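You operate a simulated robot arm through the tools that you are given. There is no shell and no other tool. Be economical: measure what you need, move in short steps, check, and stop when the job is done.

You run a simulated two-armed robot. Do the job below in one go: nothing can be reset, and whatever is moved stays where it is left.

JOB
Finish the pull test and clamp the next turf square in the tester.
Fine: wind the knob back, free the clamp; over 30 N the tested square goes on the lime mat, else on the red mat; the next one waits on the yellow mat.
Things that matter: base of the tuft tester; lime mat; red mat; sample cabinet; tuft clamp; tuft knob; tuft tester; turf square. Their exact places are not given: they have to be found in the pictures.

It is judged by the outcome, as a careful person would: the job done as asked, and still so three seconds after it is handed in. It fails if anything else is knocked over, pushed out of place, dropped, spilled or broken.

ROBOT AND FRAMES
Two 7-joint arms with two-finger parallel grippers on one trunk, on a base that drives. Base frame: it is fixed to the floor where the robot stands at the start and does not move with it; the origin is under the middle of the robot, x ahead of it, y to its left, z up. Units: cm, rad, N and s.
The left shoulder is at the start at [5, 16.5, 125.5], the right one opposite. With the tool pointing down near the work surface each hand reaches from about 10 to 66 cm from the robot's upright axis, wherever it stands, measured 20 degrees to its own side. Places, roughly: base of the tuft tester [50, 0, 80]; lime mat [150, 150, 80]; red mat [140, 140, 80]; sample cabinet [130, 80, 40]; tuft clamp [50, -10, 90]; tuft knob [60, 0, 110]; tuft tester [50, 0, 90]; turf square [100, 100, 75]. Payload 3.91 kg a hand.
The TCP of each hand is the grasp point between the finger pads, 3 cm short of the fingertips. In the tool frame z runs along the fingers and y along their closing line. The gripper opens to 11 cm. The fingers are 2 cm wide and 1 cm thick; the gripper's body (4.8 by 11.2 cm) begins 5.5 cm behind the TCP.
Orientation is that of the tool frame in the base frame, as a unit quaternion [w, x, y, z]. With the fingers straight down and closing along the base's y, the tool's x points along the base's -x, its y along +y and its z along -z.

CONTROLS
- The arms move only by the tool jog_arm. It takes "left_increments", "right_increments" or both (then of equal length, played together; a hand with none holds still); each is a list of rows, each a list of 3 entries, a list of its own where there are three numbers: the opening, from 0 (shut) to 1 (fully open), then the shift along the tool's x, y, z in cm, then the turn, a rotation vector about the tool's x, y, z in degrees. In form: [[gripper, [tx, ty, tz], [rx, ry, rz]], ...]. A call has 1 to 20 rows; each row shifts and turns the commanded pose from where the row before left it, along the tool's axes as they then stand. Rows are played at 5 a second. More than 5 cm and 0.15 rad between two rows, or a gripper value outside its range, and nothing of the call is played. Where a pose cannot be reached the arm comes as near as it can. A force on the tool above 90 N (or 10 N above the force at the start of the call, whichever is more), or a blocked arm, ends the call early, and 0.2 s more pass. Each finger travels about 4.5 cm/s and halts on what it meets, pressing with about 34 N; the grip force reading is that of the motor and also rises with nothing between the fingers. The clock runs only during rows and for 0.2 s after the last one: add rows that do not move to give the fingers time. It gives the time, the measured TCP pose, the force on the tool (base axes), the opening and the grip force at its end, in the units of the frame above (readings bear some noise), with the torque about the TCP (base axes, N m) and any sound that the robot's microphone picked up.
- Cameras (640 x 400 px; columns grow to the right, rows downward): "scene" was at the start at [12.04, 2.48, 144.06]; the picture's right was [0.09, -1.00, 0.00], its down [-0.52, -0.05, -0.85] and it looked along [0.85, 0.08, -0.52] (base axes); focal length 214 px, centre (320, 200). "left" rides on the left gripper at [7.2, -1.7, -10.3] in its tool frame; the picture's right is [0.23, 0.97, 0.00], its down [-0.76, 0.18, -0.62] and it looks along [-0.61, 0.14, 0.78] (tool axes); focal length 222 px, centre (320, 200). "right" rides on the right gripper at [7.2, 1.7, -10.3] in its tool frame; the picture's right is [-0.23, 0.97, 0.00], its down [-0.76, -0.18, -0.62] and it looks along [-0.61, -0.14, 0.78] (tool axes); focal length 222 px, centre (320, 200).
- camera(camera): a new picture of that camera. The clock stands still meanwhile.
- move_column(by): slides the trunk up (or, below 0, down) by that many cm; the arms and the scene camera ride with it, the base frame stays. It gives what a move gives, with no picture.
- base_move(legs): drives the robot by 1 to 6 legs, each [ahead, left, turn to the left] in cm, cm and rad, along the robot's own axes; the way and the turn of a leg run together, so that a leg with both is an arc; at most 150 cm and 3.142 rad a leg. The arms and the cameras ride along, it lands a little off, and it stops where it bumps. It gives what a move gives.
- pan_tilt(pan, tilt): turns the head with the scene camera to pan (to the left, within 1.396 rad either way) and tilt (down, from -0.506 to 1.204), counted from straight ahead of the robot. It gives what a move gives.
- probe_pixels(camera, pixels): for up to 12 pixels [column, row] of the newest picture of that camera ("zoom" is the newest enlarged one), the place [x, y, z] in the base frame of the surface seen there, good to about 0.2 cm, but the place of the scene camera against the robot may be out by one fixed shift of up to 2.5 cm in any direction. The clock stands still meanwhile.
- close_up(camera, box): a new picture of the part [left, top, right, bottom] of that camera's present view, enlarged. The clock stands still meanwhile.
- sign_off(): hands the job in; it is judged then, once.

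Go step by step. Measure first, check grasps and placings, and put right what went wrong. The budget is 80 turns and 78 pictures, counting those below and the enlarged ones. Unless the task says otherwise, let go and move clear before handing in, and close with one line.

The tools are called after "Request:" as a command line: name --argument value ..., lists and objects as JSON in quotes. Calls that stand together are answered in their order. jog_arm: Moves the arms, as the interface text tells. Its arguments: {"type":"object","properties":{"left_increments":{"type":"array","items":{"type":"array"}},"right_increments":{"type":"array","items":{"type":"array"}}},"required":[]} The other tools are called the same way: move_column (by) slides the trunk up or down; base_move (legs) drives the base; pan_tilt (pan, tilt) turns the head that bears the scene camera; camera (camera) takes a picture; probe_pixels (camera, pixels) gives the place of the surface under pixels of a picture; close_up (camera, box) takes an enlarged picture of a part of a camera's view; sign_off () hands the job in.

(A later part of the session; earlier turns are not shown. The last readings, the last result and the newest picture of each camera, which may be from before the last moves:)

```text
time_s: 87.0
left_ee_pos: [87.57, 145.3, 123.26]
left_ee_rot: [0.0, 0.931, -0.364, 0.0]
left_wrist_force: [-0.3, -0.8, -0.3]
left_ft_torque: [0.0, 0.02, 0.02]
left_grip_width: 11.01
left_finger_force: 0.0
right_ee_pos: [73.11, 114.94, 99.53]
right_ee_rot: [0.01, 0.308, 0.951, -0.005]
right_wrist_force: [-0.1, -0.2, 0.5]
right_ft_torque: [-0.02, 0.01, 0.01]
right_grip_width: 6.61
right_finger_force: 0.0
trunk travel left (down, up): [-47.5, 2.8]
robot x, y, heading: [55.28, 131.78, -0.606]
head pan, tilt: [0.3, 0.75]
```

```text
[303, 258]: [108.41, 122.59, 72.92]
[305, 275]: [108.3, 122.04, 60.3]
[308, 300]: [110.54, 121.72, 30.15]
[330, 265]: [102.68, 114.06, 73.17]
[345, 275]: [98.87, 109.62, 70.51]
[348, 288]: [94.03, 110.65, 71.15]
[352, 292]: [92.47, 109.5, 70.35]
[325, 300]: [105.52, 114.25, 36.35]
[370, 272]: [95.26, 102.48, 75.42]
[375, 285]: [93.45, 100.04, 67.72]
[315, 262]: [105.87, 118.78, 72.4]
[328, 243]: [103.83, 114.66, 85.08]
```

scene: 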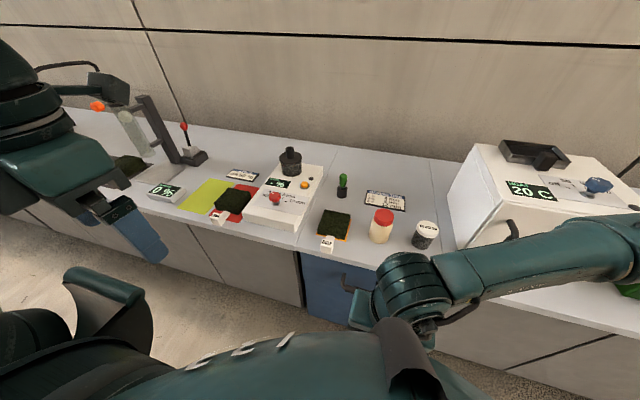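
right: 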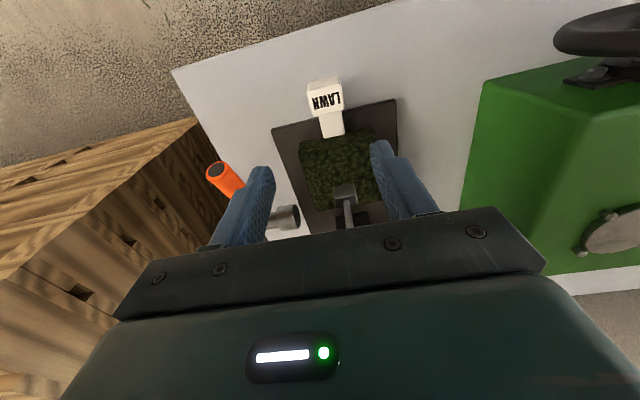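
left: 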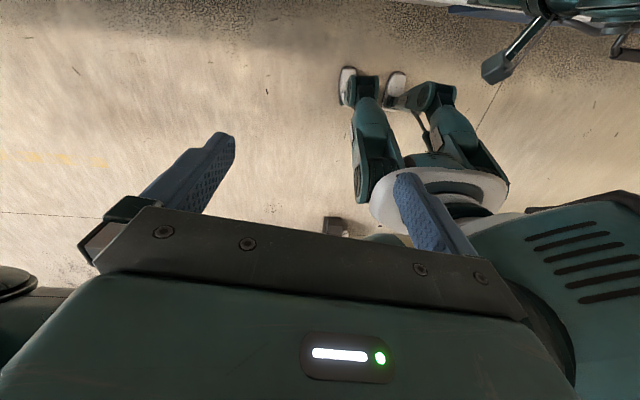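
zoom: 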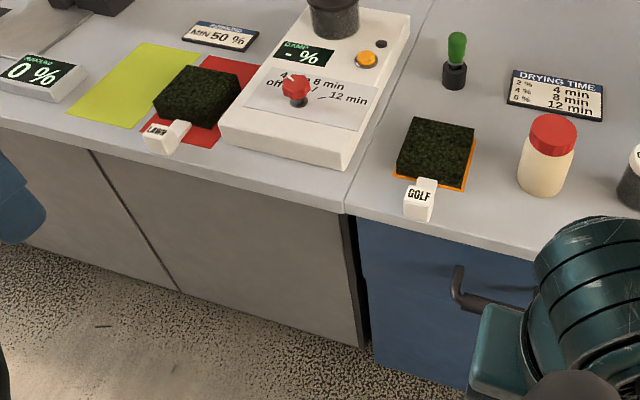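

The LAWN square lies on the red mat. The blue cabinet looks like it has a drawer with a horizontal bar at z ≈ 70, so I will line up with it, lower the trunk, and turn the right hand to point forward.

Request:
base_move --legs '[[-12, 0, 0], [0, 14, 0.014]]'

Request:
move_column --by -28

Request:
jog_arm --right_increments '[[0.6, [-4, 0, 0], [0, 0, 0]], [0.6, [-4, 0, 0], [0, 0, 0]], [0.6, [-4, 0, 0], [0, 0, 0]], [0.6, [-4, 0, 0], [0, -7.5, 0]], [0.6, [0, 0, 0], [0, -7.5, 0]], [0.6, [0, 0, 0], [0, -7.5, 0]], [0.6, [0, 0, 0], [0, -7.5, 0]], [0.6, [0, 0, 0], [0, -7.5, 0]], [0.6, [0, 0, 0], [0, -7.5, 0]], [0.6, [0, 0, 0], [0, -7.5, 0]], [0.6, [0, 0, 0], [0, -7.5, 0]], [0.6, [0, 0, 0], [0, -7.5, 0]], [0.6, [0, 0, 0], [0, -7.5, 0]], [0.6, [0, 0, 0], [0, -7.5, 0]], [0.6, [0, 0, 0], [0, -7.5, 0]]]'

Request:
pan_tilt --pan 0.0 --tilt 0.55

Request:
camera --camera "scene"

```text
time_s: 89.7
left_ee_pos: [85.6, 164.51, 123.24]
left_ee_rot: [0.0, 0.934, -0.357, -0.001]
left_wrist_force: [-0.3, 0.6, 0.7]
left_ft_torque: [-0.02, 0.03, 0.0]
left_grip_width: 10.97
left_finger_force: 0.0
right_ee_pos: [71.57, 133.92, 99.41]
right_ee_rot: [0.01, 0.302, 0.953, -0.005]
right_wrist_force: [1.0, -0.7, -0.2]
right_ft_torque: [0.0, -0.02, 0.0]
right_grip_width: 6.63
right_finger_force: 0.2
trunk travel left (down, up): [-47.5, 2.8]
robot x, y, heading: [53.24, 150.77, -0.596]
head pan, tilt: [0.3, 0.75]
```

```text
time_s: 92.5
left_ee_pos: [85.66, 164.44, 95.26]
left_ee_rot: [-0.001, 0.934, -0.357, -0.001]
left_wrist_force: [-0.7, 0.2, -0.1]
left_ft_torque: [0.04, -0.01, 0.0]
left_grip_width: 10.98
left_finger_force: 0.1
right_ee_pos: [71.62, 134.04, 71.47]
right_ee_rot: [0.01, 0.303, 0.953, -0.005]
right_wrist_force: [0.8, 0.5, -0.6]
right_ft_torque: [0.01, -0.02, 0.0]
right_grip_width: 6.6
right_finger_force: 0.1
trunk travel left (down, up): [-19.5, 30.8]
robot x, y, heading: [53.72, 150.2, -0.598]
head pan, tilt: [0.3, 0.75]
```

```text
time_s: 95.7
left_ee_pos: [85.68, 164.49, 95.26]
left_ee_rot: [-0.001, 0.934, -0.356, -0.001]
left_wrist_force: [1.0, -0.1, 0.7]
left_ft_torque: [-0.01, -0.01, 0.02]
left_grip_width: 11.01
left_finger_force: 0.0
right_ee_pos: [88.97, 125.03, 73.48]
right_ee_rot: [0.68, 0.211, 0.668, -0.217]
right_wrist_force: [0.0, -0.3, 0.9]
right_ft_torque: [0.02, -0.01, 0.01]
right_grip_width: 6.61
right_finger_force: 0.1
right hand out of reach, approached as far as the arm can: row 14, 15
trunk travel left (down, up): [-19.5, 30.8]
robot x, y, heading: [53.31, 151.15, -0.59]
head pan, tilt: [0.3, 0.75]
```

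```text
time_s: 96.5
left_ee_pos: [85.67, 164.47, 95.32]
left_ee_rot: [0.0, 0.934, -0.357, 0.0]
left_wrist_force: [0.7, -0.6, -0.6]
left_ft_torque: [-0.01, -0.01, -0.01]
left_grip_width: 11.0
left_finger_force: 0.0
right_ee_pos: [88.77, 124.91, 73.57]
right_ee_rot: [0.678, 0.212, 0.67, -0.217]
right_wrist_force: [0.1, -0.4, -0.3]
right_ft_torque: [0.03, -0.03, 0.01]
right_grip_width: 6.62
right_finger_force: 0.1
trunk travel left (down, up): [-19.5, 30.8]
robot x, y, heading: [53.39, 150.8, -0.59]
head pan, tilt: [0.0, 0.55]
```

```text
20 pictures are left
```

scene: 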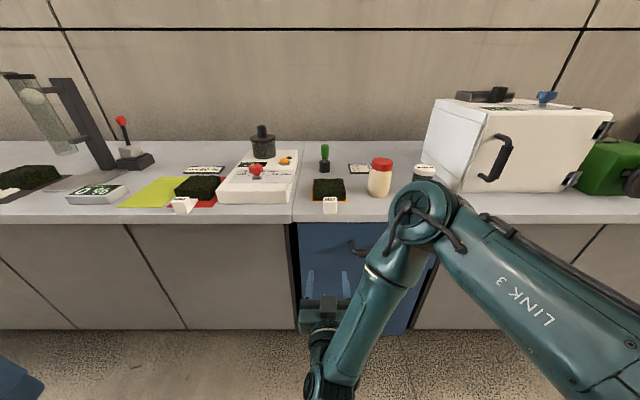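

The hand now points forward at z 73.5 and the bar begins near (355,246). I will enlarge and probe it.

Request:
close_up --camera "scene" --box '[290, 210, 450, 340]'

Request:
probe_pixels --camera "zoom" --pixels '[[220, 115], [240, 135], [265, 150], [285, 152], [60, 100], [65, 300], [200, 130], [180, 60], [440, 200], [130, 270], [300, 60], [465, 210]]'

```text
3.08 times, centred on (370, 275) of scene
```

zoom: 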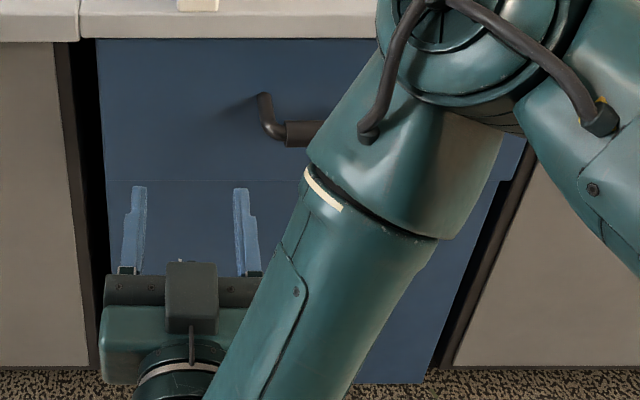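

```text
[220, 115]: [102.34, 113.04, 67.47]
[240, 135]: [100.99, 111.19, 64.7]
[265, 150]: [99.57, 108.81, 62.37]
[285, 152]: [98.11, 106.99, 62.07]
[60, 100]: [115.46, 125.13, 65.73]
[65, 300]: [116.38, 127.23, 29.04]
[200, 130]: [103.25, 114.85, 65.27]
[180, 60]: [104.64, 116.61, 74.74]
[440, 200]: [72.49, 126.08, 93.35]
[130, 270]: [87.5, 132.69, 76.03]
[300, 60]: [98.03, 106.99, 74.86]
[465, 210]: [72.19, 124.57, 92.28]
```

The drawer's lower gap is visible at row 182 and the bar is near (300,132). I will probe the bar itself.

Request:
probe_pixels --camera "zoom" --pixels '[[263, 98], [266, 115], [272, 127], [290, 128], [300, 125], [300, 132], [300, 140], [310, 132], [318, 128], [160, 182]]'

```text
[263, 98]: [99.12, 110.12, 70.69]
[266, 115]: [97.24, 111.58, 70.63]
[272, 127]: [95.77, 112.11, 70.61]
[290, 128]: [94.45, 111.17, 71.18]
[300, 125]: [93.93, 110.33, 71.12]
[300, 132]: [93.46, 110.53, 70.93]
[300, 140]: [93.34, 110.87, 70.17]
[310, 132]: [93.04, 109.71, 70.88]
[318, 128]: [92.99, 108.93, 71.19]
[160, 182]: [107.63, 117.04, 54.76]
```

The bar runs at d ≈ 16, z ≈ 69.4, around l 133–144.6, and the face is 5 cm behind it. I will shift right 14 cm and roll the hand so that the fingers close vertically.

Request:
base_move --legs '[[0, -13.7, 0]]'

Request:
jog_arm --right_increments '[[0.6, [0, 0, 0], [0, 0, 7.5]], [0.6, [0, 0, 0], [0, 0, 7.5]], [0.6, [0, 0, 0], [0, 0, 7.5]], [0.6, [0, 0, 0], [0, 0, 7.5]], [0.6, [0, 0, 0], [0, 0, 7.5]], [0.6, [0, 0, 0], [0, 0, 7.5]], [0.6, [0, 0, 0], [0, 0, 7.5]], [0.6, [0, 0, 0], [0, 0, 7.5]], [0.6, [0, 0, 0], [0, 0, 7.5]], [0.6, [0, 0, 0], [0, 0, 7.5]], [0.6, [0, 0, 0], [0, 0, 7.5]], [0.6, [0, 0, 0], [0, 0, 7.5]], [0.6, [0, 0, 0], [0, 0, 0]]]'

Request:
camera --camera "right"

```text
time_s: 98.4
left_ee_pos: [78.27, 153.37, 95.29]
left_ee_rot: [-0.001, 0.934, -0.359, 0.0]
left_wrist_force: [1.0, -0.3, 0.3]
left_ft_torque: [0.02, 0.0, -0.01]
left_grip_width: 10.99
left_finger_force: 0.0
right_ee_pos: [81.39, 113.78, 73.48]
right_ee_rot: [0.678, 0.212, 0.669, -0.218]
right_wrist_force: [-0.1, 0.0, -0.2]
right_ft_torque: [-0.02, 0.01, -0.03]
right_grip_width: 6.62
right_finger_force: 0.1
trunk travel left (down, up): [-19.5, 30.8]
robot x, y, heading: [46.21, 139.78, -0.597]
head pan, tilt: [0.0, 0.55]
```

```text
time_s: 101.2
left_ee_pos: [78.27, 153.31, 95.29]
left_ee_rot: [0.0, 0.934, -0.358, 0.0]
left_wrist_force: [-0.5, 0.6, 0.1]
left_ft_torque: [-0.01, 0.05, 0.02]
left_grip_width: 10.99
left_finger_force: 0.1
right_ee_pos: [81.39, 113.68, 73.61]
right_ee_rot: [0.634, 0.624, 0.321, 0.326]
right_wrist_force: [0.8, 0.2, -0.2]
right_ft_torque: [0.04, 0.0, -0.04]
right_grip_width: 6.59
right_finger_force: 0.0
trunk travel left (down, up): [-19.5, 30.8]
robot x, y, heading: [46.12, 139.8, -0.593]
head pan, tilt: [0.0, 0.55]
```

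```text
18 pictures are left
```

right: 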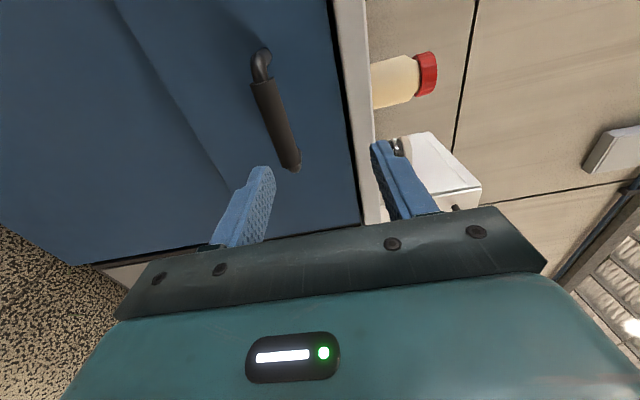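

The fingers now close vertically and the bar is seen from (262,85) to (292,165). I will probe it with this camera.

Request:
probe_pixels --camera "right" --pixels '[[263, 86], [270, 105], [278, 128], [286, 150], [294, 166], [261, 55], [230, 100], [310, 100], [345, 100], [170, 90], [358, 215]]'

```text
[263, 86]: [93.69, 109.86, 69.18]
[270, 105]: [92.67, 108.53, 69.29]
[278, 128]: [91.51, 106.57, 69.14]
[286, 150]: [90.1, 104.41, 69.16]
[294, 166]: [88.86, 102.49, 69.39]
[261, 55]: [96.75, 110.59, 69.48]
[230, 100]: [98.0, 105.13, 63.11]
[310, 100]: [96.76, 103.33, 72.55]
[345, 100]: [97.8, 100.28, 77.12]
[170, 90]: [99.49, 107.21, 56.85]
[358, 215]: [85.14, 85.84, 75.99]
```

The bar's centre is [92.1,106.1,69.2]. I will lower by 4.4 cm, advance 13 cm, and grip it.

Request:
jog_arm --right_increments '[[0.6, [0, -4.4, 0], [0, 0, 0]], [0.6, [0, 0, 4], [0, 0, 0]], [0.6, [0, 0, 4], [0, 0, 0]], [0.6, [0, 0, 3], [0, 0, 0]], [0.6, [0, 0, 1.9], [0, 0, 0]], [0.3, [0, 0, 0], [0, 0, 0]], [0.1, [0, 0, 0], [0, 0, 0]], [0, [0, 0, 0], [0, 0, 0]], [0, [0, 0, 0], [0, 0, 0]], [0, [0, 0, 0], [0, 0, 0]], [0, [0, 0, 0], [0, 0, 0]], [0, [0, 0, 0], [0, 0, 0]]]'

```text
time_s: 102.3
left_ee_pos: [77.88, 153.41, 95.32]
left_ee_rot: [0.0, 0.933, -0.359, 0.001]
left_wrist_force: [-0.5, 0.1, -0.6]
left_ft_torque: [-0.02, -0.02, -0.03]
left_grip_width: 11.0
left_finger_force: 0.1
right_ee_pos: [91.22, 111.63, 72.65]
right_ee_rot: [0.626, 0.632, 0.331, 0.313]
right_wrist_force: [-33.2, 8.4, 19.0]
right_ft_torque: [0.05, 0.75, -0.25]
right_grip_width: 5.66
right_finger_force: 0.1
right hand out of reach, approached as far as the arm can: row 1, 2, 3, 4, 5
trunk travel left (down, up): [-19.5, 30.8]
robot x, y, heading: [46.01, 139.88, -0.589]
head pan, tilt: [0.0, 0.55]
stopped in row 5 (right hand): the force on the tool passed its limit at 108 N (the readings are from after the stop); the commanded pose is now the measured one
```

The arm ran out of reach and the lower finger touched the bar. I will back the hand off, lower the trunk, and check the pose again before approaching with the base.

Request:
jog_arm --right_increments '[[0.6, [0, 0, -4], [0, 0, 0]], [0.6, [0, 0, -4], [0, 0, 0]], [0.6, [0, 0, -4], [0, 0, 0]], [0.6, [0, 0, -3], [0, 0, 0]], [0.6, [0, 0, 0], [0, 0, 0]]]'

Request:
move_column --by -4

Request:
camera --camera "right"

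```text
time_s: 103.5
left_ee_pos: [78.01, 153.46, 95.31]
left_ee_rot: [0.0, 0.934, -0.358, 0.0]
left_wrist_force: [0.1, 0.0, 0.1]
left_ft_torque: [-0.01, -0.01, 0.03]
left_grip_width: 11.0
left_finger_force: 0.1
right_ee_pos: [80.98, 119.18, 72.91]
right_ee_rot: [0.622, 0.635, 0.333, 0.314]
right_wrist_force: [-0.9, -0.1, -0.3]
right_ft_torque: [0.0, 0.0, 0.02]
right_grip_width: 6.62
right_finger_force: 0.0
right hand out of reach, approached as far as the arm can: row 4
trunk travel left (down, up): [-19.5, 30.8]
robot x, y, heading: [45.84, 139.79, -0.592]
head pan, tilt: [0.0, 0.55]
```

```text
time_s: 104.4
left_ee_pos: [78.21, 153.3, 91.23]
left_ee_rot: [0.0, 0.933, -0.36, -0.001]
left_wrist_force: [0.3, 0.0, 0.2]
left_ft_torque: [-0.01, 0.0, -0.02]
left_grip_width: 11.0
left_finger_force: 0.0
right_ee_pos: [81.08, 119.23, 68.9]
right_ee_rot: [0.622, 0.636, 0.333, 0.314]
right_wrist_force: [0.8, -0.2, 0.3]
right_ft_torque: [-0.03, 0.0, -0.03]
right_grip_width: 6.63
right_finger_force: 0.1
trunk travel left (down, up): [-15.5, 34.8]
robot x, y, heading: [45.91, 139.92, -0.593]
head pan, tilt: [0.0, 0.55]
```

```text
17 pictures are left
```

right: 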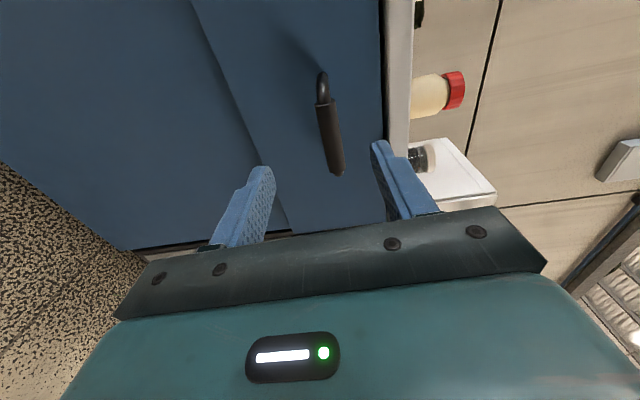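

The hand is now level with the bar (z 68.9). I will approach with the base, 12 cm ahead and 4.7 cm to the right.

Request:
base_move --legs '[[0, -4.7, 0], [11, 0, 0]]'

Request:
probe_pixels --camera "right" --pixels '[[328, 115], [334, 145], [338, 168], [322, 100]]'

```text
time_s: 106.2
left_ee_pos: [84.44, 143.35, 91.24]
left_ee_rot: [0.0, 0.934, -0.358, -0.001]
left_wrist_force: [0.2, -0.9, 0.6]
left_ft_torque: [0.05, 0.0, -0.03]
left_grip_width: 10.99
left_finger_force: 0.1
right_ee_pos: [87.33, 109.25, 68.82]
right_ee_rot: [0.623, 0.635, 0.332, 0.314]
right_wrist_force: [-0.4, 0.4, -0.3]
right_ft_torque: [0.0, 0.01, -0.03]
right_grip_width: 6.6
right_finger_force: 0.1
trunk travel left (down, up): [-15.5, 34.8]
robot x, y, heading: [52.25, 129.91, -0.595]
head pan, tilt: [0.0, 0.55]
```

```text
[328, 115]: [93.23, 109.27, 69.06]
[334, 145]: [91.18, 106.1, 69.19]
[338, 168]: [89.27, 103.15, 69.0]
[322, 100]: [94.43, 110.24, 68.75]
```

The bar has not moved. The hand needs 5.5 cm more ahead; I will do this with the arm and then close.

Request:
jog_arm --right_increments '[[0.6, [0.1, 0.2, 2], [0, 0, 0]], [0.6, [0.1, 0.1, 2], [0, 0, 0]], [0.6, [0, 0, 1.4], [0, 0, 0]], [0.3, [0, 0, 0], [0, 0, 0]], [0.1, [0, 0, 0], [0, 0, 0]], [0, [0, 0, 0], [0, 0, 0]], [0, [0, 0, 0], [0, 0, 0]], [0, [0, 0, 0], [0, 0, 0]], [0, [0, 0, 0], [0, 0, 0]], [0, [0, 0, 0], [0, 0, 0]], [0, [0, 0, 0], [0, 0, 0]]]'

```text
time_s: 108.6
left_ee_pos: [84.53, 143.47, 91.32]
left_ee_rot: [-0.001, 0.933, -0.359, -0.001]
left_wrist_force: [0.1, 0.5, 0.5]
left_ft_torque: [-0.02, 0.06, 0.0]
left_grip_width: 11.02
left_finger_force: 0.0
right_ee_pos: [91.92, 106.21, 68.91]
right_ee_rot: [0.623, 0.634, 0.333, 0.314]
right_wrist_force: [1.5, -0.1, -5.1]
right_ft_torque: [0.97, -0.59, -0.09]
right_grip_width: 2.45
right_finger_force: 44.4
trunk travel left (down, up): [-15.5, 34.8]
robot x, y, heading: [52.14, 129.51, -0.593]
head pan, tilt: [0.0, 0.55]
```

The bar is gripped (2.45 cm). I will pull the drawer open by backing the base off.

Request:
base_move --legs '[[-25, 0, 0]]'

Request:
camera --camera "scene"

```text
time_s: 110.5
left_ee_pos: [63.07, 157.77, 91.28]
left_ee_rot: [0.0, 0.934, -0.357, 0.0]
left_wrist_force: [0.5, -1.2, -0.4]
left_ft_torque: [-0.01, 0.01, -0.01]
left_grip_width: 11.02
left_finger_force: 0.0
right_ee_pos: [70.62, 120.52, 68.93]
right_ee_rot: [0.623, 0.634, 0.333, 0.314]
right_wrist_force: [-12.1, -12.9, -3.4]
right_ft_torque: [0.67, -0.24, -0.23]
right_grip_width: 2.48
right_finger_force: 45.2
trunk travel left (down, up): [-15.5, 34.8]
robot x, y, heading: [30.82, 143.7, -0.592]
head pan, tilt: [0.0, 0.55]
```

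```text
16 pictures are left
```

scene: 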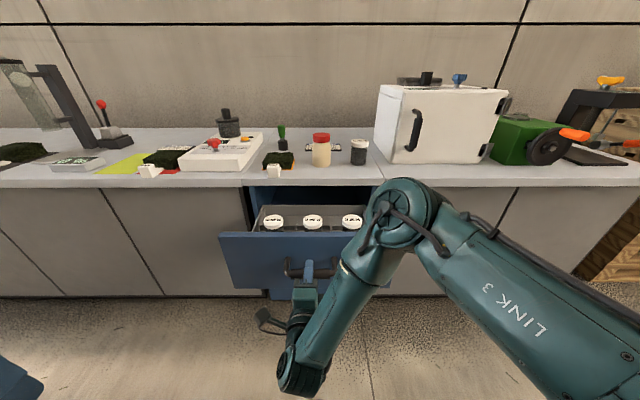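

The drawer is open and shows white-lidded jars at (272,222), (313,222) and (352,222). I will look closer.

Request:
close_up --camera "scene" --box '[210, 130, 400, 280]'

```text
2.67 times, centred on (305, 205) of scene
```

zoom: 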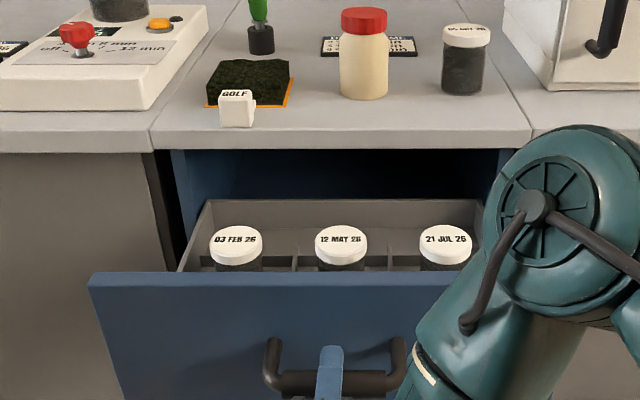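

The drawer holds dated jars in compartments only, no turf. The GOLF square on top of this cabinet is the only waiting one, so its amber mat must be the "yellow" mat. I will push the drawer shut again, let go and retreat.

Request:
base_move --legs '[[25.5, 0, 0]]'

Request:
jog_arm --right_increments '[[0.3, [0, 0, 0], [0, 0, 0]], [0.6, [0, 0, 0], [0, 0, 0]], [0.6, [0, 0, 0], [0, 0, 0]], [0.6, [0, 0, 0], [0, 0, 0]], [0.6, [0, 0, -2], [0, 0, 0]], [0.6, [0, 0, -4], [0, 0, 0]], [0.6, [0, 0, 0], [0, 0, 0]]]'

Request:
camera --camera "right"

```text
time_s: 112.3
left_ee_pos: [83.27, 144.22, 91.24]
left_ee_rot: [0.0, 0.934, -0.358, -0.002]
left_wrist_force: [-0.7, -0.4, 0.6]
left_ft_torque: [0.04, -0.02, 0.01]
left_grip_width: 11.0
left_finger_force: 0.1
right_ee_pos: [90.84, 106.98, 68.98]
right_ee_rot: [0.623, 0.634, 0.334, 0.314]
right_wrist_force: [8.8, 9.6, -2.6]
right_ft_torque: [0.88, -0.65, 0.0]
right_grip_width: 2.48
right_finger_force: 45.1
trunk travel left (down, up): [-15.5, 34.8]
robot x, y, heading: [51.59, 130.69, -0.596]
head pan, tilt: [0.0, 0.55]
```

```text
time_s: 113.9
left_ee_pos: [83.27, 144.07, 91.36]
left_ee_rot: [0.0, 0.934, -0.358, -0.001]
left_wrist_force: [-0.5, 0.7, -0.3]
left_ft_torque: [0.0, 0.0, 0.0]
left_grip_width: 11.01
left_finger_force: 0.1
right_ee_pos: [86.11, 110.27, 69.22]
right_ee_rot: [0.621, 0.636, 0.334, 0.314]
right_wrist_force: [0.0, -0.8, 0.3]
right_ft_torque: [-0.01, -0.01, 0.01]
right_grip_width: 6.59
right_finger_force: 0.0
right hand out of reach, approached as far as the arm can: row 6
trunk travel left (down, up): [-15.5, 34.8]
robot x, y, heading: [51.22, 130.7, -0.594]
head pan, tilt: [0.0, 0.55]
```

```text
14 pictures are left
```

right: 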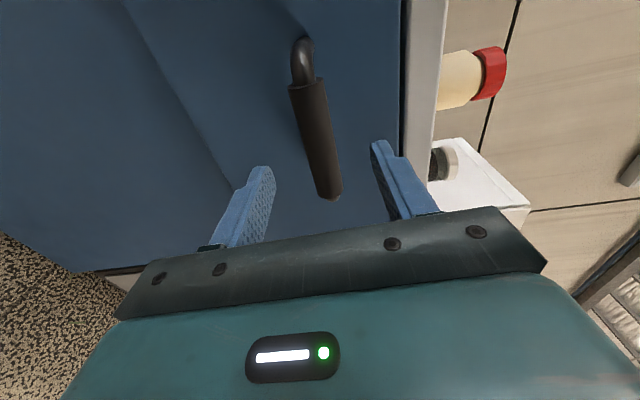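

The drawer stopped about 1.3 cm short of shut. I will push it home with closed fingers, back away, raise the trunk and turn the hand to point down again.

Request:
jog_arm --right_increments '[[0.3, [0, 0, 0], [0, 0, 0]], [0, [0, 0, 0], [0, 0, 0]], [0, [0, 0, 0], [0, 0, 0]], [0, [0, 0, 0], [0, 0, 0]], [0, [0, 0, 0], [0, 0, 0]], [0, [0, 0, 0], [0, 0, 0]], [0, [0, 0, 1.5], [0, 0, 0]], [0, [0, 0, 1], [0, 0, 0]], [0, [0, 0, 0.6], [0, 0, 0]], [0, [0, 0, 0.6], [0, 0, 0]], [0, [0, 0, 0], [0, 0, 0]]]'

Request:
base_move --legs '[[-16, 0, 0]]'

Request:
move_column --by 30

Request:
jog_arm --right_increments '[[0.6, [0, 0, 0], [0, 0, -7.5]], [0.6, [0, 0, 0], [0, 0, -7.5]], [0.6, [0, 0, 0], [0, 0, -7.5]], [0.6, [0, 0, 0], [0, 0, -7.5]], [0.6, [0, 0, 0], [0, 0, -7.5]], [0.6, [0, 0, 0], [0, 0, -7.5]], [0.6, [0, 0, 0], [0, 0, -7.5]], [0.6, [0, 0, 0], [0, 0, -7.5]], [0.6, [0, 0, 0], [0, 0, -7.5]], [0.6, [0, 0, 0], [0, 0, -7.5]], [0.6, [0, 0, 0], [0, 0, -7.5]], [0.6, [0, 0, 0], [0, 0, -7.5]]]'

Request:
jog_arm --right_increments '[[0.6, [0, 0, 0], [0, 7.5, 0]], [0.6, [0, 0, 0], [0, 7.5, 0]], [0.6, [0, 0, 0], [0, 7.5, 0]], [0.6, [0, 0, 0], [0, 7.5, 0]], [0.6, [0, 0, 0], [0, 7.5, 0]], [0.6, [0, 0, 0], [0, 7.5, 0]], [0.6, [0, 0, 0], [0, 7.5, 0]], [0.6, [0, 0, 0], [0, 7.5, 0]], [0.6, [0, 0, 0], [0, 7.5, 0]], [0.6, [0, 0, 0], [0, 7.5, 0]], [0.6, [0, 0, 0], [0, 7.5, 0]], [0.6, [0, 0, 0], [0, 7.5, 0]]]'

Request:
pan_tilt --pan 0.1 --tilt 0.6

Request:
camera --camera "scene"

```text
time_s: 116.3
left_ee_pos: [83.05, 144.37, 91.4]
left_ee_rot: [0.0, 0.934, -0.358, 0.001]
left_wrist_force: [0.0, 0.3, 0.4]
left_ft_torque: [0.02, 0.0, -0.02]
left_grip_width: 11.01
left_finger_force: 0.0
right_ee_pos: [88.8, 108.3, 69.09]
right_ee_rot: [0.622, 0.634, 0.334, 0.315]
right_wrist_force: [-34.7, 13.3, 9.5]
right_ft_torque: [-0.02, -0.33, 0.06]
right_grip_width: 0.0
right_finger_force: 33.9
trunk travel left (down, up): [-15.5, 34.8]
robot x, y, heading: [51.11, 130.69, -0.596]
head pan, tilt: [0.0, 0.55]
```

```text
time_s: 117.7
left_ee_pos: [69.83, 153.26, 91.28]
left_ee_rot: [0.0, 0.934, -0.358, -0.001]
left_wrist_force: [0.1, 0.0, 0.2]
left_ft_torque: [0.01, 0.0, 0.02]
left_grip_width: 10.99
left_finger_force: 0.0
right_ee_pos: [75.64, 117.14, 69.06]
right_ee_rot: [0.622, 0.635, 0.334, 0.314]
right_wrist_force: [0.6, 0.6, 0.2]
right_ft_torque: [0.05, 0.02, -0.01]
right_grip_width: 0.0
right_finger_force: 34.3
trunk travel left (down, up): [-15.5, 34.8]
robot x, y, heading: [37.85, 139.66, -0.596]
head pan, tilt: [0.0, 0.55]
```

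```text
time_s: 120.7
left_ee_pos: [69.76, 153.3, 121.37]
left_ee_rot: [-0.001, 0.934, -0.358, -0.001]
left_wrist_force: [-0.3, -1.0, 0.0]
left_ft_torque: [0.01, -0.01, -0.02]
left_grip_width: 11.01
left_finger_force: 0.0
right_ee_pos: [75.75, 117.18, 99.12]
right_ee_rot: [0.622, 0.636, 0.332, 0.314]
right_wrist_force: [-0.9, 0.0, 0.4]
right_ft_torque: [0.04, 0.03, -0.01]
right_grip_width: 0.0
right_finger_force: 34.7
trunk travel left (down, up): [-45.5, 4.8]
robot x, y, heading: [37.73, 139.47, -0.59]
head pan, tilt: [0.0, 0.55]
```

```text
time_s: 123.3
left_ee_pos: [69.91, 153.22, 121.38]
left_ee_rot: [0.0, 0.934, -0.358, -0.001]
left_wrist_force: [-0.5, 0.4, -1.2]
left_ft_torque: [-0.01, -0.01, -0.02]
left_grip_width: 10.98
left_finger_force: 0.1
right_ee_pos: [75.65, 117.19, 99.13]
right_ee_rot: [0.662, 0.213, 0.684, -0.219]
right_wrist_force: [-0.6, 0.5, -0.5]
right_ft_torque: [-0.04, -0.02, 0.01]
right_grip_width: 6.6
right_finger_force: 0.0
trunk travel left (down, up): [-45.5, 4.8]
robot x, y, heading: [37.48, 139.91, -0.592]
head pan, tilt: [0.0, 0.55]
```

```text
time_s: 125.9
left_ee_pos: [69.96, 153.33, 121.3]
left_ee_rot: [0.0, 0.934, -0.358, -0.001]
left_wrist_force: [-0.1, 0.4, -0.4]
left_ft_torque: [0.01, -0.03, 0.01]
left_grip_width: 11.0
left_finger_force: 0.2
right_ee_pos: [75.75, 116.93, 99.0]
right_ee_rot: [-0.017, 0.305, 0.952, -0.004]
right_wrist_force: [0.5, 0.4, -0.1]
right_ft_torque: [0.05, -0.02, 0.01]
right_grip_width: 6.6
right_finger_force: 0.1
trunk travel left (down, up): [-45.5, 4.8]
robot x, y, heading: [37.66, 139.59, -0.597]
head pan, tilt: [0.0, 0.55]
```

```text
time_s: 126.6
left_ee_pos: [70.02, 153.31, 121.3]
left_ee_rot: [0.0, 0.934, -0.359, -0.001]
left_wrist_force: [0.5, -0.4, -0.4]
left_ft_torque: [0.0, 0.02, 0.01]
left_grip_width: 11.0
left_finger_force: 0.1
right_ee_pos: [75.57, 117.01, 99.08]
right_ee_rot: [-0.016, 0.305, 0.952, -0.003]
right_wrist_force: [0.5, -1.0, -0.3]
right_ft_torque: [0.0, 0.02, 0.0]
right_grip_width: 6.59
right_finger_force: 0.1
trunk travel left (down, up): [-45.5, 4.8]
robot x, y, heading: [37.71, 139.84, -0.591]
head pan, tilt: [0.099, 0.6]
```

```text
13 pictures are left
```

scene: 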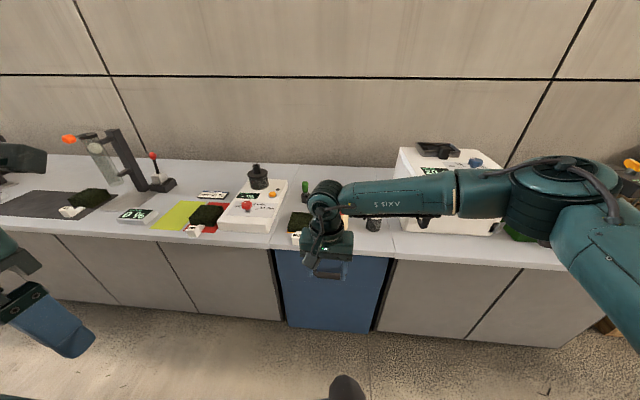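

The drawer is shut (bar back at its place, 34 N) and the hand points down again. I will drive so the hand is above GOLF's tab and look with the right camera.

Request:
base_move --legs '[[0, 11, 0], [20, 0, 0]]'

Request:
camera --camera "right"

```text
time_s: 129.4
left_ee_pos: [92.57, 150.99, 121.34]
left_ee_rot: [0.0, 0.933, -0.36, -0.001]
left_wrist_force: [1.0, -0.5, 0.2]
left_ft_torque: [0.02, 0.01, -0.04]
left_grip_width: 11.01
left_finger_force: 0.1
right_ee_pos: [98.39, 114.81, 99.13]
right_ee_rot: [-0.017, 0.306, 0.952, -0.003]
right_wrist_force: [0.1, 0.7, -1.1]
right_ft_torque: [-0.04, 0.02, 0.0]
right_grip_width: 6.58
right_finger_force: 0.1
trunk travel left (down, up): [-45.5, 4.8]
robot x, y, heading: [60.08, 137.59, -0.597]
head pan, tilt: [0.099, 0.6]
```

```text
12 pictures are left
```

right: 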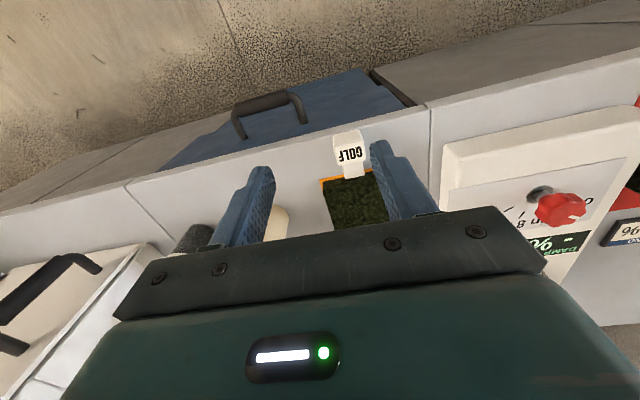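

GOLF's tab is between the fingers at (350,150). I will probe its corners.

Request:
probe_pixels --camera "right" --pixels '[[335, 137], [363, 131], [340, 163], [366, 160], [350, 154], [352, 175], [325, 185], [370, 180], [300, 200], [270, 210], [225, 60]]'

```text
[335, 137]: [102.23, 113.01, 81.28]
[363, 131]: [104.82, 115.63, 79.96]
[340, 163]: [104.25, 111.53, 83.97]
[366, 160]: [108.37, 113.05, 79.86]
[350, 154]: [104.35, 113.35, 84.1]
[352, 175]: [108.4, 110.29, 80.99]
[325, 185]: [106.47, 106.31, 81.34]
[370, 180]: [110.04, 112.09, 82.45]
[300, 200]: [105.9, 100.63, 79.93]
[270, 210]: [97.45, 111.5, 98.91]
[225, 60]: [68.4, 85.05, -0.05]
```

GOLF's block is centred at [104.5,113.5] with its top at z 84.1. I will straighten the hand, lower it over the block, grip, and lift slightly.

Request:
jog_arm --right_increments '[[0.6, [-2.9, 1.2, 0], [0, -2, -1.7]], [0.6, [-2.85, 1.2, 0], [0, 0, 0]], [0.6, [0, 0, 4.5], [0, 0, 0]], [0.6, [0, 0, 4.5], [0, 0, 0]], [0.6, [0, 0, 4], [0, 0, 0]], [0.6, [0, 0, 2], [0, 0, 0]], [0.6, [0, 0, 0.9], [0, 0, 0]], [0.4, [0, 0, 0], [0, 0, 0]], [0.2, [0, 0, 0], [0, 0, 0]], [0, [0, 0, 0], [0, 0, 0]], [0, [0, 0, 0], [0, 0, 0]], [0, [0, 0, 0], [0, 0, 0]], [0, [0, 0, 0], [0, 0, 0]], [0, [0, 0, 0], [0, 0, 0]]]'

Request:
close_up --camera "right" --box '[160, 20, 480, 240]'

```text
time_s: 132.4
left_ee_pos: [92.55, 151.11, 121.34]
left_ee_rot: [0.0, 0.933, -0.36, -0.001]
left_wrist_force: [0.2, 0.0, 0.1]
left_ft_torque: [0.0, 0.01, -0.03]
left_grip_width: 11.0
left_finger_force: 0.0
right_ee_pos: [104.23, 113.42, 83.23]
right_ee_rot: [0.001, 0.292, 0.957, -0.009]
right_wrist_force: [-0.5, -0.2, 1.1]
right_ft_torque: [0.06, -0.11, 0.02]
right_grip_width: 3.77
right_finger_force: 33.4
trunk travel left (down, up): [-45.5, 4.8]
robot x, y, heading: [60.63, 137.5, -0.597]
head pan, tilt: [0.099, 0.6]
```

```text
1.82 times, centred on (320, 130) of right
```

zoom: 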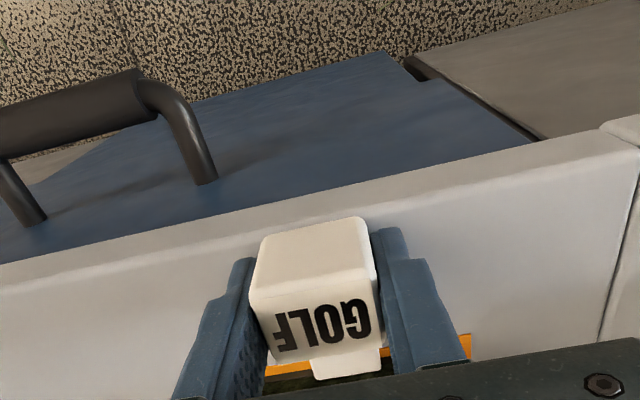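

The GOLF tab is gripped like the first one (3.77 cm). I will lift it, back away, and drive right along the bench to the tester.

Request:
jog_arm --right_increments '[[0, [0, 0, -1], [0, 0, 0]], [0, [0, 0, -4], [0, 0, 0]], [0, [0, 0, -4], [0, 0, 0]], [0, [0, 0, -4], [0, 0, 0]], [0, [0, 0, 0], [0, 0, 0]]]'

Request:
base_move --legs '[[-22, 0, 0], [0, -120.5, 0.005]]'

Request:
pan_tilt --pan 0.1 --tilt 0.75

Request:
camera --camera "scene"

```text
time_s: 133.6
left_ee_pos: [92.64, 150.98, 121.22]
left_ee_rot: [0.0, 0.933, -0.36, -0.001]
left_wrist_force: [-0.1, 0.1, -0.1]
left_ft_torque: [0.0, 0.0, -0.04]
left_grip_width: 11.0
left_finger_force: 0.1
right_ee_pos: [104.23, 113.63, 96.11]
right_ee_rot: [0.0, 0.292, 0.957, -0.008]
right_wrist_force: [0.0, 0.1, -1.8]
right_ft_torque: [0.09, 0.11, 0.01]
right_grip_width: 3.76
right_finger_force: 34.1
trunk travel left (down, up): [-45.5, 4.8]
robot x, y, heading: [60.06, 137.5, -0.599]
head pan, tilt: [0.099, 0.6]
```

```text
time_s: 145.8
left_ee_pos: [5.15, 62.79, 121.3]
left_ee_rot: [0.0, 0.929, -0.37, -0.001]
left_wrist_force: [0.0, -0.5, -0.6]
left_ft_torque: [-0.01, -0.01, 0.0]
left_grip_width: 11.01
left_finger_force: 0.0
right_ee_pos: [16.15, 24.91, 96.04]
right_ee_rot: [0.001, 0.301, 0.954, -0.009]
right_wrist_force: [1.6, -0.9, -1.2]
right_ft_torque: [0.07, 0.09, 0.0]
right_grip_width: 3.76
right_finger_force: 34.2
trunk travel left (down, up): [-45.5, 4.8]
robot x, y, heading: [-27.12, 49.91, -0.615]
head pan, tilt: [0.099, 0.6]
```

```text
time_s: 146.5
left_ee_pos: [5.08, 62.59, 121.31]
left_ee_rot: [0.0, 0.929, -0.369, -0.001]
left_wrist_force: [-0.2, -0.1, -0.3]
left_ft_torque: [-0.02, 0.01, -0.01]
left_grip_width: 10.99
left_finger_force: 0.0
right_ee_pos: [16.11, 25.05, 96.06]
right_ee_rot: [0.0, 0.301, 0.954, -0.009]
right_wrist_force: [1.1, 1.1, -1.0]
right_ft_torque: [0.07, 0.11, 0.03]
right_grip_width: 3.77
right_finger_force: 34.0
trunk travel left (down, up): [-45.5, 4.8]
robot x, y, heading: [-27.44, 49.9, -0.618]
head pan, tilt: [0.099, 0.75]
```

```text
10 pictures are left
```

scene: 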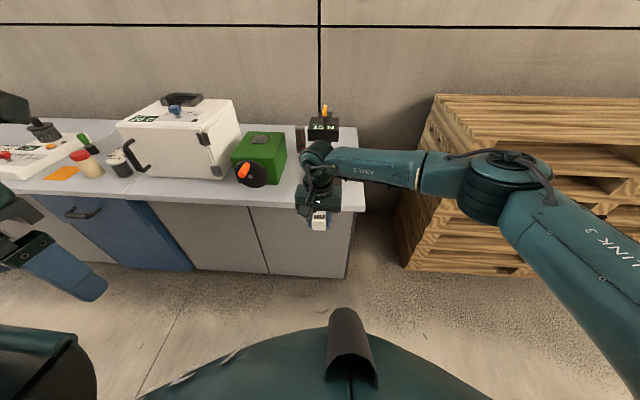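

The hand holds GOLF in front of the tester and the mat at (62,173) is bare. I will straighten the heading, lower the square to insertion height and approach part of the way.

Request:
base_move --legs '[[0, 1, 0.022]]'

Request:
jog_arm --right_increments '[[0, [0, 0, 3.6], [0, 0, 0]], [0, [0, 0, 3.6], [0, 0, 0]], [0, [0, 0, 3.6], [0, 0, 0]], [0, [0, 0, 0], [0, 0, 0]]]'

Request:
base_move --legs '[[17, 0, 0]]'

Request:
close_up --camera "scene" --box '[200, 100, 440, 280]'

```text
time_s: 147.3
left_ee_pos: [5.46, 64.38, 121.24]
left_ee_rot: [0.001, 0.933, -0.359, -0.001]
left_wrist_force: [0.7, 0.2, -0.7]
left_ft_torque: [-0.02, 0.03, -0.02]
left_grip_width: 11.01
left_finger_force: 0.1
right_ee_pos: [17.25, 26.74, 96.11]
right_ee_rot: [0.001, 0.292, 0.956, -0.008]
right_wrist_force: [-0.6, 0.6, -0.8]
right_ft_torque: [0.06, 0.11, 0.0]
right_grip_width: 3.78
right_finger_force: 34.3
trunk travel left (down, up): [-45.5, 4.8]
robot x, y, heading: [-26.58, 50.7, -0.599]
head pan, tilt: [0.099, 0.75]
```

```text
time_s: 148.3
left_ee_pos: [5.43, 64.28, 121.26]
left_ee_rot: [0.0, 0.933, -0.36, -0.001]
left_wrist_force: [-0.5, -0.8, -0.9]
left_ft_torque: [0.02, -0.01, -0.04]
left_grip_width: 11.01
left_finger_force: 0.0
right_ee_pos: [17.11, 26.42, 85.09]
right_ee_rot: [0.001, 0.292, 0.956, -0.009]
right_wrist_force: [0.0, 0.8, -1.7]
right_ft_torque: [0.06, 0.13, -0.02]
right_grip_width: 3.77
right_finger_force: 34.1
trunk travel left (down, up): [-45.5, 4.8]
robot x, y, heading: [-26.85, 50.62, -0.594]
head pan, tilt: [0.099, 0.75]
```

```text
time_s: 149.8
left_ee_pos: [19.82, 54.48, 121.28]
left_ee_rot: [0.0, 0.934, -0.359, 0.0]
left_wrist_force: [-0.7, 0.3, 0.7]
left_ft_torque: [0.01, 0.05, 0.03]
left_grip_width: 10.99
left_finger_force: 0.1
right_ee_pos: [31.33, 16.83, 85.01]
right_ee_rot: [0.0, 0.291, 0.957, -0.009]
right_wrist_force: [-0.8, -0.5, -0.9]
right_ft_torque: [0.1, 0.11, 0.01]
right_grip_width: 3.73
right_finger_force: 33.8
trunk travel left (down, up): [-45.5, 4.8]
robot x, y, heading: [-12.14, 40.8, -0.593]
head pan, tilt: [0.099, 0.75]
```

```text
2.22 times, centred on (320, 190) of scene
```

zoom: 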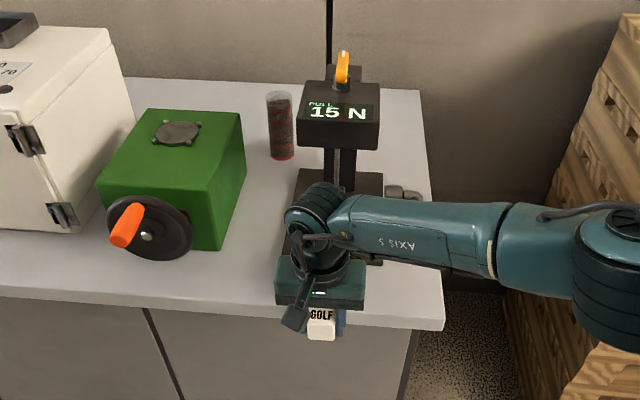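

GOLF is lined up (l 31.5 against 31.7, z 85.0) with 12 cm to go. I will insert with the base for 9 cm and read the pose.

Request:
base_move --legs '[[9, 0, 0]]'

Request:
camera --camera "right"

```text
time_s: 150.9
left_ee_pos: [27.37, 49.55, 121.22]
left_ee_rot: [-0.001, 0.934, -0.358, -0.001]
left_wrist_force: [0.7, 0.5, -0.4]
left_ft_torque: [-0.01, -0.02, -0.01]
left_grip_width: 11.0
left_finger_force: 0.1
right_ee_pos: [38.84, 11.7, 84.94]
right_ee_rot: [0.001, 0.291, 0.957, -0.008]
right_wrist_force: [-0.4, 0.8, -1.6]
right_ft_torque: [0.1, 0.1, 0.01]
right_grip_width: 3.77
right_finger_force: 33.8
trunk travel left (down, up): [-45.5, 4.8]
robot x, y, heading: [-5.03, 35.96, -0.59]
head pan, tilt: [0.099, 0.75]
```

```text
8 pictures are left
```

right: 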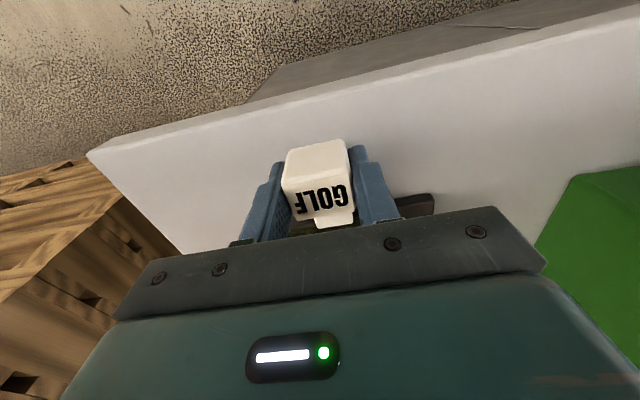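

There are 3.0 cm to go and the square is level. I will push in, lower it 0.6 cm, release, lift and move the hand aside, then check.

Request:
jog_arm --right_increments '[[0, [-1, 0.1, 0], [0, 0, 0]], [0, [-1, 0.1, 0], [0, 0, 0]], [0, [-1, 0.05, 0], [0, 0, 0]], [0, [0, 0, 0.3], [0, 0, 0]], [0, [0, 0, 0.3], [0, 0, 0]], [0.2, [0, 0, 0], [0, 0, 0]], [0.4, [0, 0, 0], [0, 0, 0]], [0.6, [0, 0, 0], [0, 0, 0]], [0.6, [0, 0, 0], [0, 0, 0]], [0.6, [0, 0, -2], [0, 0, 0]], [0.6, [0, 0, -4], [0, 0, 0]], [0.6, [0, 0, -4], [0, 0, 0]], [0.6, [0, 0, -4], [0, 0, 0]], [0.6, [0, -4.7, 0], [0, 0, 0]], [0.6, [0, -4.7, 0], [0, 0, 0]], [0.6, [0, -4.7, 0], [0, 0, 0]], [0.6, [0, 0, 0], [0, 0, 0]]]'

Request:
close_up --camera "scene" --box '[240, 130, 440, 280]'

Request:
camera --camera "right"

```text
time_s: 154.5
left_ee_pos: [27.12, 49.62, 121.2]
left_ee_rot: [0.0, 0.934, -0.358, -0.001]
left_wrist_force: [0.1, 0.1, 0.0]
left_ft_torque: [0.02, 0.01, 0.02]
left_grip_width: 11.02
left_finger_force: 0.1
right_ee_pos: [33.79, -0.79, 98.9]
right_ee_rot: [0.0, 0.291, 0.957, -0.008]
right_wrist_force: [0.3, 0.6, 0.6]
right_ft_torque: [-0.05, 0.02, 0.0]
right_grip_width: 6.59
right_finger_force: 0.0
trunk travel left (down, up): [-45.5, 4.8]
robot x, y, heading: [-5.03, 35.98, -0.595]
head pan, tilt: [0.099, 0.75]
```

```text
2.67 times, centred on (340, 205) of scene
```

zoom: 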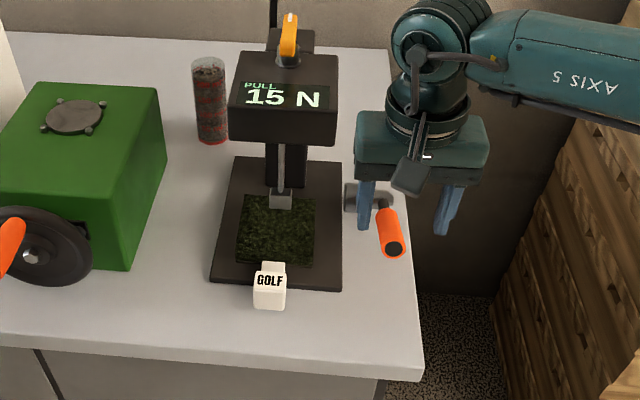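

```text
6 pictures are left
```

right: 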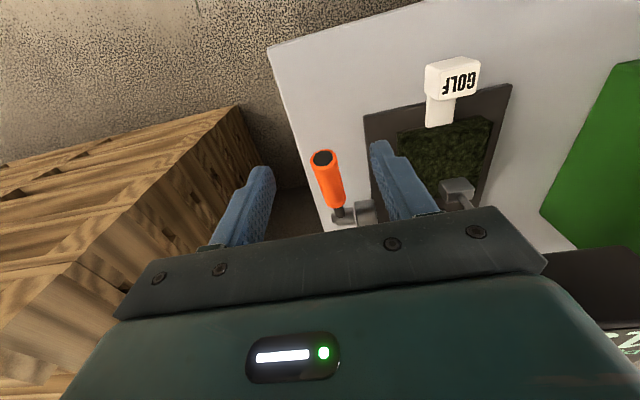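

GOLF lies on the tester's base under the jaw. I will probe its position and the lever, and bring the base 19 cm ahead with the hand passing beside the head.

Request:
probe_pixels --camera "right" --pixels '[[427, 70], [474, 63], [432, 92], [478, 88], [400, 137], [490, 122], [455, 160], [323, 158], [328, 175], [333, 198], [338, 212], [366, 112]]'

Request:
base_move --legs '[[18.5, 0, 0]]'

```text
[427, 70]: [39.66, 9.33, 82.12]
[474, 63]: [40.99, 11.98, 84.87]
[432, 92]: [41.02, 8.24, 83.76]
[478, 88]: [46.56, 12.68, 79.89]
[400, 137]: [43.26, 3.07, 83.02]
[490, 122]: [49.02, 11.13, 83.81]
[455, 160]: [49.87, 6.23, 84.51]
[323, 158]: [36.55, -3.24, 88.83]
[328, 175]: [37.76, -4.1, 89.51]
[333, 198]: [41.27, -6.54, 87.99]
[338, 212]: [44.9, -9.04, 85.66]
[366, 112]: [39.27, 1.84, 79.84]
```

```text
time_s: 156.0
left_ee_pos: [42.79, 39.27, 121.21]
left_ee_rot: [0.0, 0.934, -0.357, -0.001]
left_wrist_force: [0.2, 0.0, -0.2]
left_ft_torque: [-0.03, 0.0, 0.02]
left_grip_width: 11.01
left_finger_force: 0.0
right_ee_pos: [49.42, -11.1, 98.81]
right_ee_rot: [0.001, 0.289, 0.957, -0.009]
right_wrist_force: [0.6, 1.0, 0.3]
right_ft_torque: [0.03, 0.02, 0.03]
right_grip_width: 6.6
right_finger_force: 0.0
trunk travel left (down, up): [-45.5, 4.8]
robot x, y, heading: [10.57, 25.46, -0.592]
head pan, tilt: [0.099, 0.75]
```

GOLF sits exactly where LAWN was (corner [43.3,3.1] against [43.3,3.3]). The lever's handle lies at about [38.6,-4.8], z 87–88; I will grip it.

Request:
jog_arm --right_increments '[[0.6, [4.2, -0.27, 0], [0, 0, 0]], [0.6, [4.2, -0.27, 0], [0, 0, 0]], [0.6, [4.1, -0.26, 0], [0, 0, 0]], [0.6, [0, 0, 4], [0, 0, 0]], [0.6, [0, 0, 4], [0, 0, 0]], [0.6, [0, 0, 3.8], [0, 0, 0]], [0.3, [0, 0, 0], [0, 0, 0]], [0, [0, 0, 0], [0, 0, 0]], [0, [0, 0, 0], [0, 0, 0]], [0, [0, 0, 0], [0, 0, 0]], [0, [0, 0, 0], [0, 0, 0]], [0, [0, 0, 0], [0, 0, 0]]]'

```text
time_s: 158.6
left_ee_pos: [42.87, 39.27, 121.16]
left_ee_rot: [0.0, 0.934, -0.357, 0.0]
left_wrist_force: [-0.6, 0.4, -0.1]
left_ft_torque: [0.02, 0.0, -0.01]
left_grip_width: 10.99
left_finger_force: 0.0
right_ee_pos: [38.65, -4.78, 86.97]
right_ee_rot: [0.001, 0.289, 0.957, -0.007]
right_wrist_force: [10.5, 13.1, -7.4]
right_ft_torque: [0.53, 0.03, 0.11]
right_grip_width: 2.54
right_finger_force: 45.6
trunk travel left (down, up): [-45.5, 4.8]
robot x, y, heading: [10.46, 25.49, -0.589]
head pan, tilt: [0.099, 0.75]
```

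The handle is gripped (2.54 cm). I will swing it up along the arc to upright and on against its stop.

Request:
jog_arm --right_increments '[[0, [-1.09, -0.15, -2.15], [0, 0, 0]], [0, [-1.46, 0, -1.8], [0, 0, 0]], [0, [-1.8, 0, -1.46], [0, 0, 0]], [0, [-2.07, 0, -1.05], [0, 0, 0]], [0, [-2.24, 0, -0.6], [0, 0, 0]], [0, [-1.74, 0, -0.14], [0, 0, 0]], [0, [-0.8, 0, 0], [0, 0, 0]], [0, [-0.7, 0, 0.05], [0, 0, 0]], [0, [0, 0, 0], [0, 0, 0]]]'

Request:
close_up --camera "scene" --box '[220, 130, 420, 290]'

```text
time_s: 160.6
left_ee_pos: [42.36, 39.65, 121.37]
left_ee_rot: [0.001, 0.934, -0.357, 0.002]
left_wrist_force: [0.9, 0.5, 0.5]
left_ft_torque: [0.02, 0.01, -0.02]
left_grip_width: 11.02
left_finger_force: 0.1
right_ee_pos: [47.88, -11.14, 94.34]
right_ee_rot: [-0.004, 0.287, 0.958, -0.002]
right_wrist_force: [-27.7, 27.7, 10.3]
right_ft_torque: [3.05, 0.25, 0.32]
right_grip_width: 2.57
right_finger_force: 44.6
trunk travel left (down, up): [-45.5, 4.8]
robot x, y, heading: [10.6, 25.5, -0.586]
head pan, tilt: [0.099, 0.75]
```

```text
2.50 times, centred on (320, 210) of scene
```

zoom: 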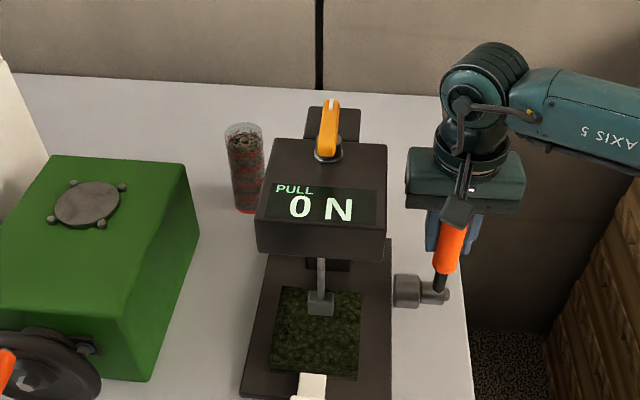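

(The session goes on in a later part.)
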